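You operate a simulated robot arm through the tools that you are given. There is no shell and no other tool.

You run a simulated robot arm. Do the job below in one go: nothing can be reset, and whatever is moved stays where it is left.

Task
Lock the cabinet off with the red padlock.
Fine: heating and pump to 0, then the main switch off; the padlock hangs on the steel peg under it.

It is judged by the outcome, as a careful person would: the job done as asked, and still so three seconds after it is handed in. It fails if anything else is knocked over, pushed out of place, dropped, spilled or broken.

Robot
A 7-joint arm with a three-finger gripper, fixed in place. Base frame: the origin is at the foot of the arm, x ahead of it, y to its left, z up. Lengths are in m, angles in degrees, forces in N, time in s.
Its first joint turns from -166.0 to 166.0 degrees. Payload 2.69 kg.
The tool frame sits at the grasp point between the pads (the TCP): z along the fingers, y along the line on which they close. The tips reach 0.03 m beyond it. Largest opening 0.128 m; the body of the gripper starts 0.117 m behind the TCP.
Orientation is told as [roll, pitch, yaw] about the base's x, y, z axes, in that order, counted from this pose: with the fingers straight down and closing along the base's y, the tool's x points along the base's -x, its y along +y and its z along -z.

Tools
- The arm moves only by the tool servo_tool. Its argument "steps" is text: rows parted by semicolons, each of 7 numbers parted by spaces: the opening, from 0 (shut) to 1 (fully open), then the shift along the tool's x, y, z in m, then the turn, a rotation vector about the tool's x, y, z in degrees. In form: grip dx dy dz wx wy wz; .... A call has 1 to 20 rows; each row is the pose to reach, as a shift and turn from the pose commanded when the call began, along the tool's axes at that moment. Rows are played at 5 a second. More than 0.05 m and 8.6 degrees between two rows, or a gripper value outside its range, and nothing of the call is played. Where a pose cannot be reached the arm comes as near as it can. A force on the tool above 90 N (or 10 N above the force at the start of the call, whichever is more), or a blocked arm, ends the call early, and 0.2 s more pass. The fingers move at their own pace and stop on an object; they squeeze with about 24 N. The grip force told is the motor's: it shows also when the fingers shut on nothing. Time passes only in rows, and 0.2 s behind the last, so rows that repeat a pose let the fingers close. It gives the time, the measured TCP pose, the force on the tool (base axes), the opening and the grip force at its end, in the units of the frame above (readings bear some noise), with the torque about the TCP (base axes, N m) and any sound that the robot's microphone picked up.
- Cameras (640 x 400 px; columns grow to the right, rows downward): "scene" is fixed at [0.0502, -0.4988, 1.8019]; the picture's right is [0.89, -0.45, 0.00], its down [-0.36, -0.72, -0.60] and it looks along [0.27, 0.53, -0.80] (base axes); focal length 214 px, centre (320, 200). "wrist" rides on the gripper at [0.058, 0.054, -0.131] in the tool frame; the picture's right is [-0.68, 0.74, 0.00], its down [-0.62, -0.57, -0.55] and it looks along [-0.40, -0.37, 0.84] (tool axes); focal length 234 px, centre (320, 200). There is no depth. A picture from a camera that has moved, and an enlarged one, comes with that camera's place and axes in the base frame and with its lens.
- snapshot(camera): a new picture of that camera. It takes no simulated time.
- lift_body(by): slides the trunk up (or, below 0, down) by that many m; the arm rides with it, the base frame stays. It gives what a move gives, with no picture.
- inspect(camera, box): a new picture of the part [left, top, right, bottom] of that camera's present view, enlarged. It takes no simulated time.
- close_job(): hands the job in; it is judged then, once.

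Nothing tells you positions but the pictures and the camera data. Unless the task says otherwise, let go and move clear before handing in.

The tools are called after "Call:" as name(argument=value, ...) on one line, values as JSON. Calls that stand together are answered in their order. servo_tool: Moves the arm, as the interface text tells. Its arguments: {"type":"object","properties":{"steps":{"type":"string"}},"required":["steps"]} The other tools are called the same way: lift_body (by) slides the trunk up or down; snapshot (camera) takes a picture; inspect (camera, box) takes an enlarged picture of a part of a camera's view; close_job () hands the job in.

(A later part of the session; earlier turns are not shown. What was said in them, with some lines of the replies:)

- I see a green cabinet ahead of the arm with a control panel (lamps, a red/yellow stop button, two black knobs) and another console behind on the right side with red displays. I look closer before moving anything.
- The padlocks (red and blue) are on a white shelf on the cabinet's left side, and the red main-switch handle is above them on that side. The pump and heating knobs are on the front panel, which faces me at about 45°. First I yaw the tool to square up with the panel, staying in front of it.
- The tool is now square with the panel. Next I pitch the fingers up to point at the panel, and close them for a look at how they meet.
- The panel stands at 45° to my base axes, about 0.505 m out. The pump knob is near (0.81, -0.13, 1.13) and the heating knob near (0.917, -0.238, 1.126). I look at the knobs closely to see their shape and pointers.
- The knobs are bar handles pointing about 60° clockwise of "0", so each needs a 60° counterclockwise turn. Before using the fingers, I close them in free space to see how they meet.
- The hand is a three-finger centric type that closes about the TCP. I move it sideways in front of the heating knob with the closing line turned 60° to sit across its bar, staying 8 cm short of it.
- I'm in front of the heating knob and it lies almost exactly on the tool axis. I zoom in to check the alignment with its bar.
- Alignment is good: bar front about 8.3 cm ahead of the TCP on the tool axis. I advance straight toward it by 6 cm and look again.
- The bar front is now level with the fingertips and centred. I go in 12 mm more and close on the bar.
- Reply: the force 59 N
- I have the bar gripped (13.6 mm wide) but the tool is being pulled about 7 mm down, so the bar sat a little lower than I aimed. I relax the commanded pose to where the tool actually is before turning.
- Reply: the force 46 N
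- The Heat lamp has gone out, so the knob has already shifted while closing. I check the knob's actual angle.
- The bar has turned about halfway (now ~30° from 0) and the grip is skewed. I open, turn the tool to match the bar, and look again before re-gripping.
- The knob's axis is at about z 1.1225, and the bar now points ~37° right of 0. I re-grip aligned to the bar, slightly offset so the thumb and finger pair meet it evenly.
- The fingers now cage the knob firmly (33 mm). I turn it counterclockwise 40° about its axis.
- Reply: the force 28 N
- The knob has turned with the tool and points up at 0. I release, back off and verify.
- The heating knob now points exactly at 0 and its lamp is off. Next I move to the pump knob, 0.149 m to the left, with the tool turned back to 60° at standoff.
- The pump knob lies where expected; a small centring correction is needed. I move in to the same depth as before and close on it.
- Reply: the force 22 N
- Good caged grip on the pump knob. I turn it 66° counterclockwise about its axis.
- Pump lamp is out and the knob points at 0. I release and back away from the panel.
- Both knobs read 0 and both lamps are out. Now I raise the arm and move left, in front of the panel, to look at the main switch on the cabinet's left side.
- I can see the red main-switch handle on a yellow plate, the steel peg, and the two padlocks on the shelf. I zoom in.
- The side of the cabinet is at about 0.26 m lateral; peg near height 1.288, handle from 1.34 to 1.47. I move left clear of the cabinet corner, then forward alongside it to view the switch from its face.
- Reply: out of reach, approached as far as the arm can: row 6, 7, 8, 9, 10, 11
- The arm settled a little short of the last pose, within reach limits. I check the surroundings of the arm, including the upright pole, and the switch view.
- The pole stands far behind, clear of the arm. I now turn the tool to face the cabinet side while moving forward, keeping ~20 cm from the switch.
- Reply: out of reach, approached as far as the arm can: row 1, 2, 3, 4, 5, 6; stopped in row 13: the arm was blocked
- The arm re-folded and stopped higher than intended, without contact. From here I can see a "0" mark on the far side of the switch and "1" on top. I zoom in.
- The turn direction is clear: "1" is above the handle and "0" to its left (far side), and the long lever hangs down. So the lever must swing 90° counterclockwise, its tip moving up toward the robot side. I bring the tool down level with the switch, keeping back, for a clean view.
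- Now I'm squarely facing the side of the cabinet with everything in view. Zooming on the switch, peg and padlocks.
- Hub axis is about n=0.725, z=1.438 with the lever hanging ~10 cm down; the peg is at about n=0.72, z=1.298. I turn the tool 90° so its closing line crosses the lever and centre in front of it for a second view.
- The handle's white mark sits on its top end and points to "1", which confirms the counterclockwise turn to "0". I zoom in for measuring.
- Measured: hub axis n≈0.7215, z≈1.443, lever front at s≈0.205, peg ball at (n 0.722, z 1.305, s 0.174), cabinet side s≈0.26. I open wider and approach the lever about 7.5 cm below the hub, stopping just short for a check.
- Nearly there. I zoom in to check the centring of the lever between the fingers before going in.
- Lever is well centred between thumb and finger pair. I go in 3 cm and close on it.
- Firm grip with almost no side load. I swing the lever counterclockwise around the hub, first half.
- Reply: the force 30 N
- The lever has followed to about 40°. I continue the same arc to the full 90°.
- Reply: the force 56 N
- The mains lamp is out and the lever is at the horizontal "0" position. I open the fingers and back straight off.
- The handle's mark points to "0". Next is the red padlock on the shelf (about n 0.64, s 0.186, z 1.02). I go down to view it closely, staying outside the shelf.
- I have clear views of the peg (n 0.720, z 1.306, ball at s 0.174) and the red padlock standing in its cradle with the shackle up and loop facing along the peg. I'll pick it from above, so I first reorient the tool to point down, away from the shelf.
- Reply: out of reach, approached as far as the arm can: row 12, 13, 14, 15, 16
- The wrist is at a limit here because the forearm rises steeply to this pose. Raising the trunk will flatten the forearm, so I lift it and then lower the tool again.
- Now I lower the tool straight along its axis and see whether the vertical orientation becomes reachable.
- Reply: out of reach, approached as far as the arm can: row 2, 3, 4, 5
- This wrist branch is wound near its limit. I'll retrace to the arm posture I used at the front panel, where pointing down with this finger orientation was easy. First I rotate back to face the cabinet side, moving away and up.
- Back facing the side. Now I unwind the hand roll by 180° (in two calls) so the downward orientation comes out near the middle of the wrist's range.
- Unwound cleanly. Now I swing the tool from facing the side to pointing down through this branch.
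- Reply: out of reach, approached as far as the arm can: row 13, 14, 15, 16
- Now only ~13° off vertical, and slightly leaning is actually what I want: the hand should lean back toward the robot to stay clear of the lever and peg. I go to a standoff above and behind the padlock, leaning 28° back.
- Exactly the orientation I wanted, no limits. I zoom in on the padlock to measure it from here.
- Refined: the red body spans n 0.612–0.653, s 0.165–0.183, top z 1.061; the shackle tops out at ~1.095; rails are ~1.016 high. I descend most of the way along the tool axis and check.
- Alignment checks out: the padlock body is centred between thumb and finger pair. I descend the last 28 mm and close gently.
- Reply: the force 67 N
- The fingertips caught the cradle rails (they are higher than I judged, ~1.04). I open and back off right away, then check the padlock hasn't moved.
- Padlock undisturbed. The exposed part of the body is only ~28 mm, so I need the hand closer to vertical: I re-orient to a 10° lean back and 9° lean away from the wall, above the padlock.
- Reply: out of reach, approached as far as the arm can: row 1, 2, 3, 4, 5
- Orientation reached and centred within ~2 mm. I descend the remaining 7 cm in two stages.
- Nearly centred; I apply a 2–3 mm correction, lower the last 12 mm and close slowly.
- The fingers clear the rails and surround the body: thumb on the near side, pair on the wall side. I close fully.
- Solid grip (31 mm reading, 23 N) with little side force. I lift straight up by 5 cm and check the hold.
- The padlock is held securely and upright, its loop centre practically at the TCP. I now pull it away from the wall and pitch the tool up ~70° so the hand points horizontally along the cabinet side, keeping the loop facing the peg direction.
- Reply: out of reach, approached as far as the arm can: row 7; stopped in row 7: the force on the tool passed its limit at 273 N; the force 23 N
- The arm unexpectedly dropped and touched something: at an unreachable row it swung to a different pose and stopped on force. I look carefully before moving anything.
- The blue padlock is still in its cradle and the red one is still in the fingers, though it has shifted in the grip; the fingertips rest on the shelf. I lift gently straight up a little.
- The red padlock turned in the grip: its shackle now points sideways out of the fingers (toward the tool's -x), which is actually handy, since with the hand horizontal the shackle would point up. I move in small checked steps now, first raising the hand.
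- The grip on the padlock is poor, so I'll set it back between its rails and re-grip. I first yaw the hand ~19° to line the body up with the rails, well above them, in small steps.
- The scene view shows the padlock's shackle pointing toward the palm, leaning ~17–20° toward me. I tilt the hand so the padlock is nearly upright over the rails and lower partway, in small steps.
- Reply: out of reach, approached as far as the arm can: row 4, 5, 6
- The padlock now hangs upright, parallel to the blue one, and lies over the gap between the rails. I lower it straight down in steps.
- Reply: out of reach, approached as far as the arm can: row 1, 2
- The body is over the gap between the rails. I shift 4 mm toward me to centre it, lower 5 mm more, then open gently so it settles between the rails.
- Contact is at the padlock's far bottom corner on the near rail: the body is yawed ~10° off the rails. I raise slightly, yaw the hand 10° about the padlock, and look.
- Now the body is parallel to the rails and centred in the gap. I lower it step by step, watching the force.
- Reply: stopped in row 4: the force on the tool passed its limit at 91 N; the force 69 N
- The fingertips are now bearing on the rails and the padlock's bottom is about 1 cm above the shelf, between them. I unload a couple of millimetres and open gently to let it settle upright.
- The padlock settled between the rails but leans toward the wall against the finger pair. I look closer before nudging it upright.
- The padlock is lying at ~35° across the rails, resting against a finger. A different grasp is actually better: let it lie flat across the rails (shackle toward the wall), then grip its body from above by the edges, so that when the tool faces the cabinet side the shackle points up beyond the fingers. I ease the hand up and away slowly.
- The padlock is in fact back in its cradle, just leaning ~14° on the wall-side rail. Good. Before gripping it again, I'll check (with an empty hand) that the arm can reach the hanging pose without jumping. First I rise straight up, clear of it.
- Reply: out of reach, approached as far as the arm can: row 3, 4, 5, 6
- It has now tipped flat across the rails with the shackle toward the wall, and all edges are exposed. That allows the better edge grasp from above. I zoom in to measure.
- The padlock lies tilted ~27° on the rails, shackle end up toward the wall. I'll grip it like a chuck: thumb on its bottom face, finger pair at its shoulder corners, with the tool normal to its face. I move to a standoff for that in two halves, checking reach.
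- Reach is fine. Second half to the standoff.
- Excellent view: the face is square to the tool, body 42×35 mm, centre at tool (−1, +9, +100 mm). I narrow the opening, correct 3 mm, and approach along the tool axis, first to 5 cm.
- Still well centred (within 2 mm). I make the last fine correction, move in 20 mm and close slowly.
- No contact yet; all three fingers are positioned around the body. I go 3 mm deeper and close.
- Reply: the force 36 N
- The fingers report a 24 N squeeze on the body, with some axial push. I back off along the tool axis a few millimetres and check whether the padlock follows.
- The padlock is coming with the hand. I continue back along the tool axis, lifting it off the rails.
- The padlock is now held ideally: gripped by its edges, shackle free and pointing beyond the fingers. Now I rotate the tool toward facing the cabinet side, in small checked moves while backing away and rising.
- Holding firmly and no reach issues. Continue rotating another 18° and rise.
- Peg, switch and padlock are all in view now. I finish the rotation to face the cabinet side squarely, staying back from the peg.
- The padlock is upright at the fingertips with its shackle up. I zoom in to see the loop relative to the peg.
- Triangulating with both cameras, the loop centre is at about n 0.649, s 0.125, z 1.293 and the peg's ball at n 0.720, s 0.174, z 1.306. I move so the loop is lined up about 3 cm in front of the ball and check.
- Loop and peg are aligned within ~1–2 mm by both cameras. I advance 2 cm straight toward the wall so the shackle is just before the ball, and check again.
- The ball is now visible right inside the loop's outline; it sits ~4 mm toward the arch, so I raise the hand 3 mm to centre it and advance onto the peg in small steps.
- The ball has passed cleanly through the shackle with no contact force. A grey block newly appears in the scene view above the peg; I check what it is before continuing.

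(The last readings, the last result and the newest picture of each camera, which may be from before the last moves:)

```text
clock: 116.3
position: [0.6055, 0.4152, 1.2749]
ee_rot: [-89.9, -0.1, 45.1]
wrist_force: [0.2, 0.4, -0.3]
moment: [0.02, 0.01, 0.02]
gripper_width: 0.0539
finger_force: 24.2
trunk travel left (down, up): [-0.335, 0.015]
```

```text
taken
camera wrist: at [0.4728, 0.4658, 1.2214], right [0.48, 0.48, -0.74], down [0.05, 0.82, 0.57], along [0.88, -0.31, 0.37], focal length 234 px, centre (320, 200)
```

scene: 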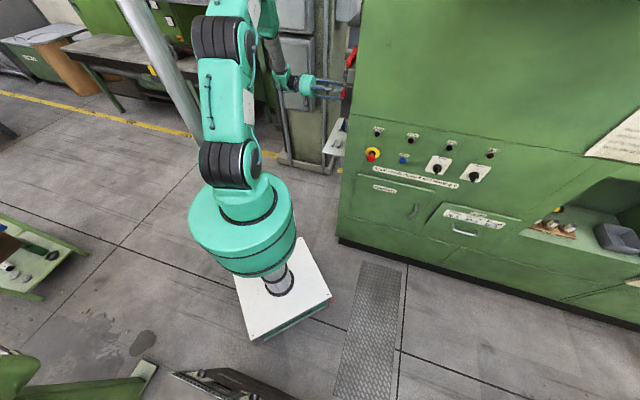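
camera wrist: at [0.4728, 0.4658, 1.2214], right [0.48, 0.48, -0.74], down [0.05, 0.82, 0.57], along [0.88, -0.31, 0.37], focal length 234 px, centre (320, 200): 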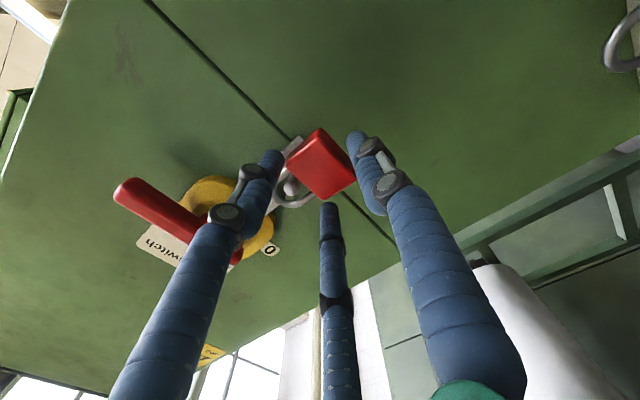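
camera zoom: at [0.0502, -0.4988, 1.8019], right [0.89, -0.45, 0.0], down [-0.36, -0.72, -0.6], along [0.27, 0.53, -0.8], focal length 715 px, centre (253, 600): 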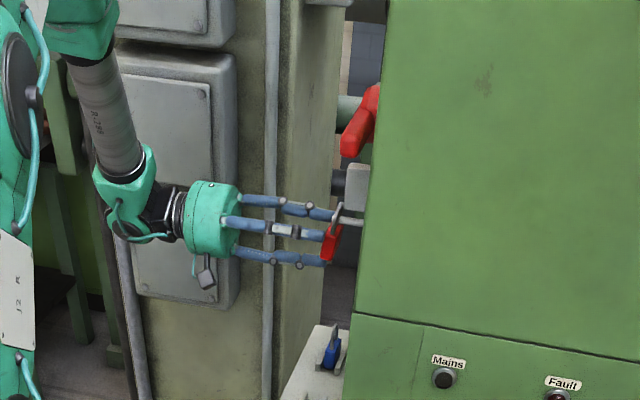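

Call:
inspect(camera="scene", box=[335, 50, 375, 100])

Call:
inspect(camera="wrist", box=[100, 120, 340, 280])

```text
8.00 times, centred on (355, 75) of scene
camera zoom: at [0.0502, -0.4988, 1.8019], right [0.89, -0.45, 0.0], down [-0.36, -0.72, -0.6], along [0.27, 0.53, -0.8], focal length 1716 px, centre (40, 1200)
```

zoom: 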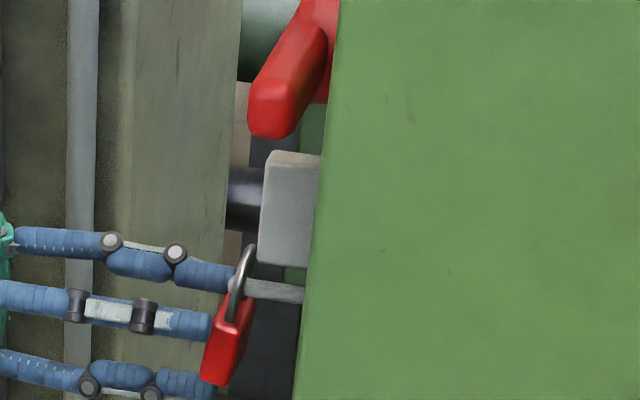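

```text
2.50 times, centred on (220, 200) of wrist
camera zoom: at [0.4728, 0.4658, 1.2214], right [0.48, 0.48, -0.74], down [0.05, 0.82, 0.57], along [0.88, -0.31, 0.37], focal length 585 px, centre (570, 200)
```

zoom: 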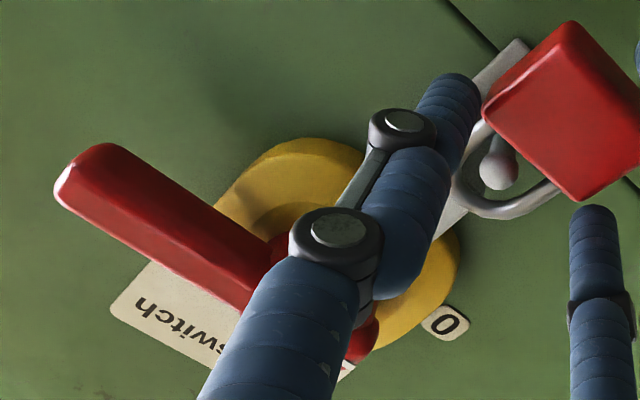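

The grey block sits where the lever would swing back down: the lock-out has engaged now that the shackle is around the peg. I advance 12 mm more to be well past the ball, then lower until the shackle rests on the peg.

Call:
servo_tool(steps="0 0 0 0.004 0 0 0; 0 0 0 0.008 0 0 0; 0 0 0 0.012 0 0 0; 0 0 0.003 0.012 0 0 0; 0 0 0.006 0.012 0 0 0; 0 0 0.006 0.012 0 0 0")

Call:
inspect(camera="scene", box=[335, 66, 365, 100])

Call:
inspect(camera="wrist", box=[265, 120, 335, 220])

```text
clock: 117.7
position: [0.6137, 0.4047, 1.2678]
ee_rot: [-90.1, -0.1, 44.9]
wrist_force: [0.5, 0.1, -1.5]
moment: [-0.02, 0.07, -0.02]
gripper_width: 0.054
finger_force: 23.1
trunk travel left (down, up): [-0.335, 0.015]
```

```text
11.76 times, centred on (350, 83) of scene
camera zoom: at [0.0502, -0.4988, 1.8019], right [0.89, -0.45, 0.0], down [-0.36, -0.72, -0.6], along [0.27, 0.53, -0.8], focal length 2523 px, centre (-33, 1576)
```

zoom: 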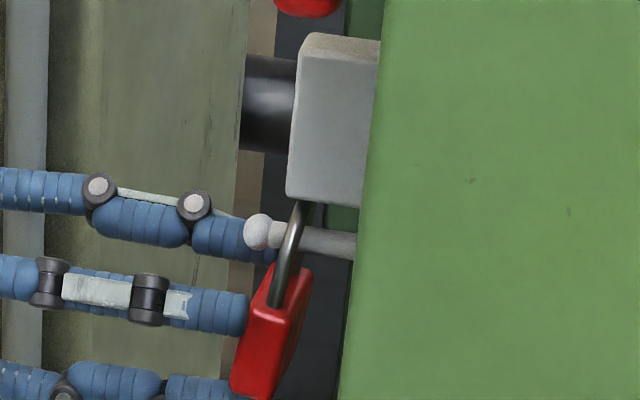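

```text
4.00 times, centred on (300, 170) of wrist
camera zoom: at [0.4812, 0.4559, 1.2151], right [0.48, 0.48, -0.74], down [0.05, 0.82, 0.57], along [0.88, -0.31, 0.37], focal length 937 px, centre (400, 320)
```

zoom: 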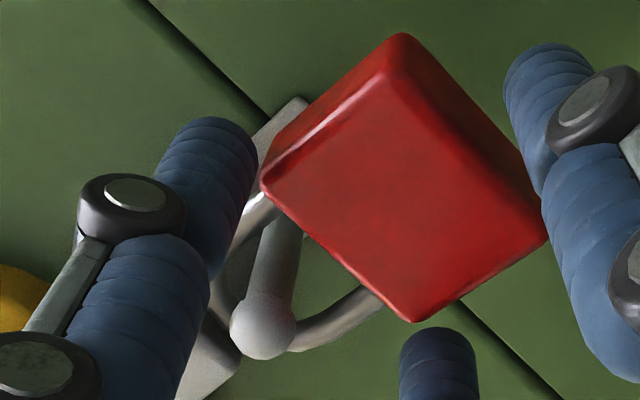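

The shackle is well past the ball with no contact force. I lower 2–3 mm more to rest it on the peg.

Call:
servo_tool(steps="0 0 0.0015 0 0 0 0; 0 0 0.003 0 0 0 0; 0 0 0.003 0 0 0 0")

```text
clock: 118.5
position: [0.6137, 0.4058, 1.2642]
ee_rot: [-89.9, -0.1, 45.0]
wrist_force: [-0.9, -0.4, -0.6]
moment: [0.02, 0.03, 0.01]
gripper_width: 0.0543
finger_force: 24.4
trunk travel left (down, up): [-0.335, 0.015]
```

Call:
servo_tool(steps="0 0 0.0015 0 0 0 0; 0 0 0.003 0 0 0 0; 0 0 0.003 0 0 0 0")

Call:
inspect(camera="scene", box=[335, 66, 365, 100])

Call:
inspect(camera="wrist", box=[265, 120, 335, 220])

```text
clock: 119.3
position: [0.6131, 0.405, 1.2625]
ee_rot: [-90.0, -0.1, 45.0]
wrist_force: [-1.4, -1.6, 12.1]
moment: [-0.3, -0.41, -0.08]
gripper_width: 0.054
finger_force: 23.7
trunk travel left (down, up): [-0.335, 0.015]
```

```text
11.76 times, centred on (350, 83) of scene
camera zoom: at [0.0502, -0.4988, 1.8019], right [0.89, -0.45, 0.0], down [-0.36, -0.72, -0.6], along [0.27, 0.53, -0.8], focal length 2523 px, centre (-33, 1576)
```

zoom: 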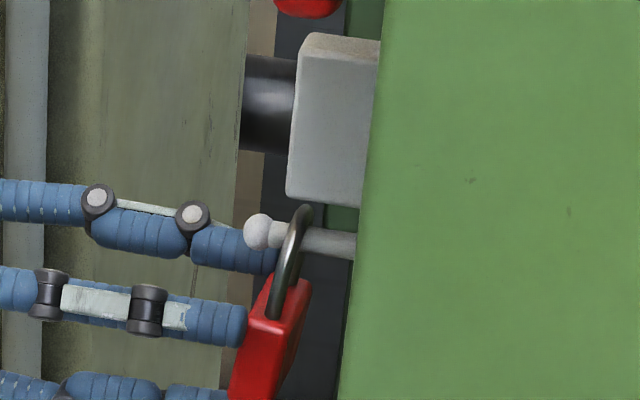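

```text
4.00 times, centred on (300, 170) of wrist
camera zoom: at [0.481, 0.4561, 1.2103], right [0.48, 0.48, -0.73], down [0.05, 0.82, 0.57], along [0.88, -0.31, 0.37], focal length 937 px, centre (400, 320)
```

zoom: 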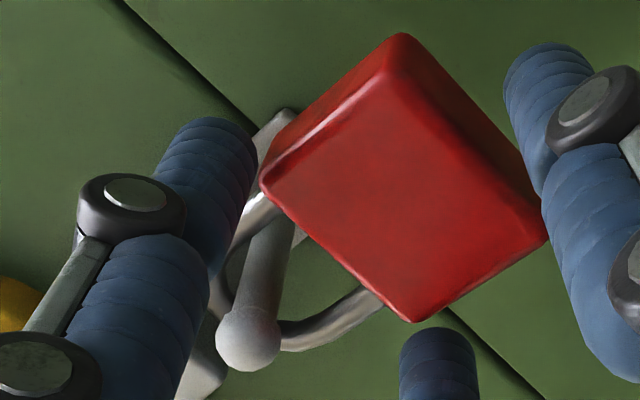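

The shackle now bears on the peg (12 N). I ease off 1 mm, open the fingers, and back straight away.

Call:
servo_tool(steps="0 0 -0.001 0 0 0 0; 0.44 0 -0.001 0 0 0 0; 0.47 0 -0.001 0 0 0 0; 0.5 0 -0.001 0 0 0 0; 0.55 0 -0.001 0 0 0 0; 0.6 0 -0.001 0 0 0 0; 0.6 0 -0.001 0 0 0 0")

Call:
inspect(camera="scene", box=[335, 66, 365, 100])

Call:
inspect(camera="wrist", box=[240, 100, 380, 240])

```text
clock: 120.9
position: [0.6141, 0.4055, 1.2633]
ee_rot: [-90.0, -0.1, 45.0]
wrist_force: [-0.2, 0.0, 0.3]
moment: [0.02, 0.0, 0.03]
gripper_width: 0.0769
finger_force: 0.0
trunk travel left (down, up): [-0.335, 0.015]
```

```text
11.76 times, centred on (350, 83) of scene
camera zoom: at [0.0502, -0.4988, 1.8019], right [0.89, -0.45, 0.0], down [-0.36, -0.72, -0.6], along [0.27, 0.53, -0.8], focal length 2523 px, centre (-33, 1576)
```

zoom: 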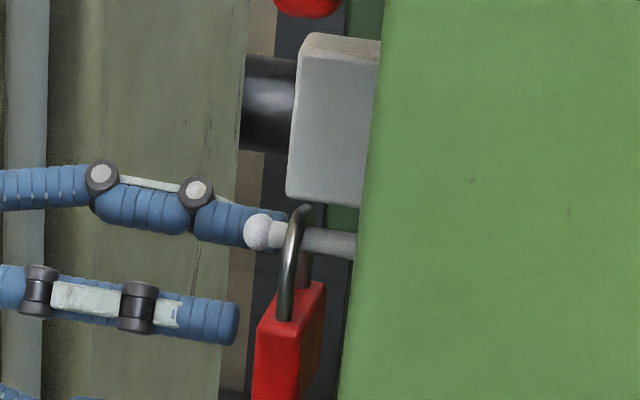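

```text
2.86 times, centred on (310, 170) of wrist
camera zoom: at [0.4816, 0.4566, 1.2099], right [0.48, 0.48, -0.74], down [0.05, 0.82, 0.57], along [0.88, -0.31, 0.37], focal length 669 px, centre (349, 286)
```

zoom: 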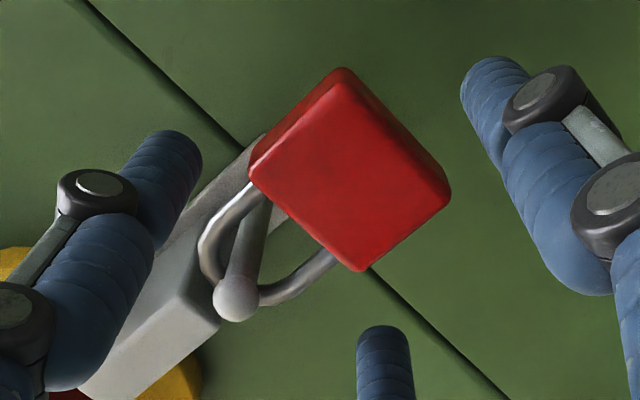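

The red padlock hangs freely on the peg. I retreat straight back from the cabinet.

Call:
servo_tool(steps="0.6 0 0 -0.02 0 0 0; 0.6 0 0 -0.05 0 0 0; 0.6 0 0 -0.08 0 0 0; 0.6 0 0 -0.11 0 0 0; 0.6 0 0 -0.14 0 0 0; 0.6 0 0 -0.14 0 0 0")

Call:
snapshot(camera="wrist")

Call:
inspect(camera="scene", box=[300, 30, 400, 150])

Call:
inspect(camera="scene", box=[350, 115, 510, 215])

```text
clock: 122.3
position: [0.5149, 0.5022, 1.2647]
ee_rot: [-90.0, -0.1, 45.1]
wrist_force: [0.6, 0.1, -0.2]
moment: [-0.01, -0.02, 0.01]
gripper_width: 0.0768
finger_force: 0.0
trunk travel left (down, up): [-0.335, 0.015]
```

```text
taken
camera wrist: at [0.3825, 0.5535, 1.2118], right [0.48, 0.48, -0.74], down [0.05, 0.82, 0.57], along [0.88, -0.31, 0.37], focal length 234 px, centre (320, 200)
```

wrist: 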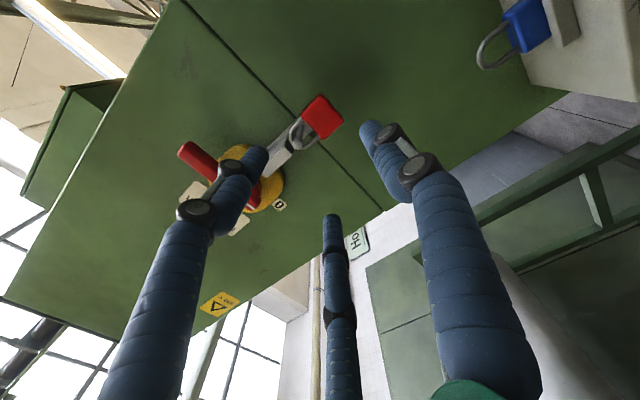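

```text
3.33 times, centred on (350, 90) of scene
camera zoom: at [0.0502, -0.4988, 1.8019], right [0.89, -0.45, 0.0], down [-0.36, -0.72, -0.6], along [0.27, 0.53, -0.8], focal length 715 px, centre (220, 567)
```

zoom: 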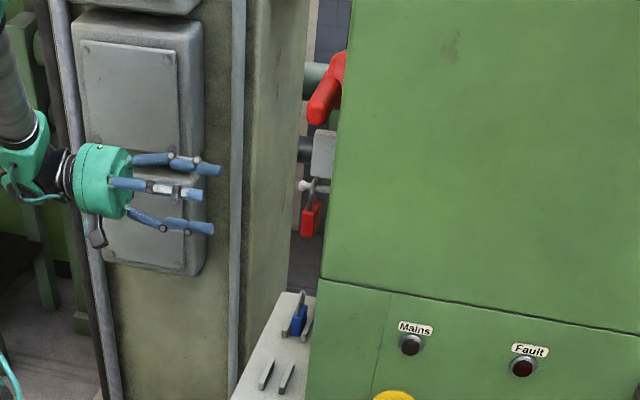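

```text
4.00 times, centred on (430, 165) of scene
camera zoom: at [0.0502, -0.4988, 1.8019], right [0.89, -0.45, 0.0], down [-0.36, -0.72, -0.6], along [0.27, 0.53, -0.8], focal length 858 px, centre (-120, 340)
```

zoom: 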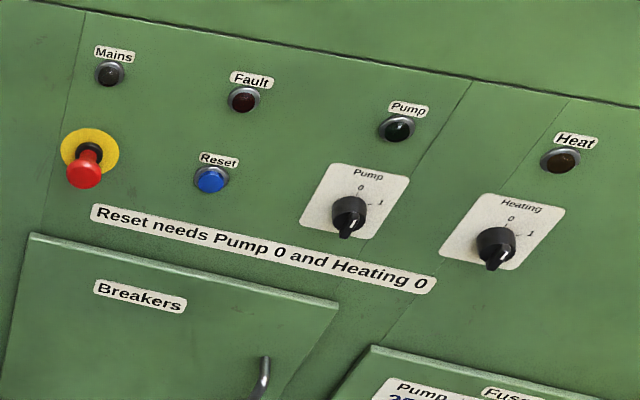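

Everything checks out: both knobs are at 0, all lamps are dark, the main switch is at 0 with the lock block in place, and the red padlock hangs still on the peg. The blue padlock is still in its cradle and the arm is clear, so I hand the job in.

Call:
close_job()

```text
The job is handed in.
```

The cabinet is locked off: heating and pump are at 0, the main switch is at 0, and the red padlock hangs on the steel peg under it. All the panel lamps are dark. A grey block appeared below the handle once the shackle was on the peg. It sits where the lever would swing back to on.

The work did not go entirely smoothly:
- **Hard contact:** while moving the padlock, the arm swung to an unexpected pose and hit at 273 N, most likely on the padlock shelf. A couple of lighter contacts with the padlock cradle's rails reached about 90 N at most.
- **Regrip:** that hit shifted the padlock in the grip. I set it back on its cradle, where it tipped over flat, then picked it up again.

I saw no damage from any of this, and the blue padlock stayed in its cradle. The arm had let go and was clear of the padlock and peg when I handed the job in.
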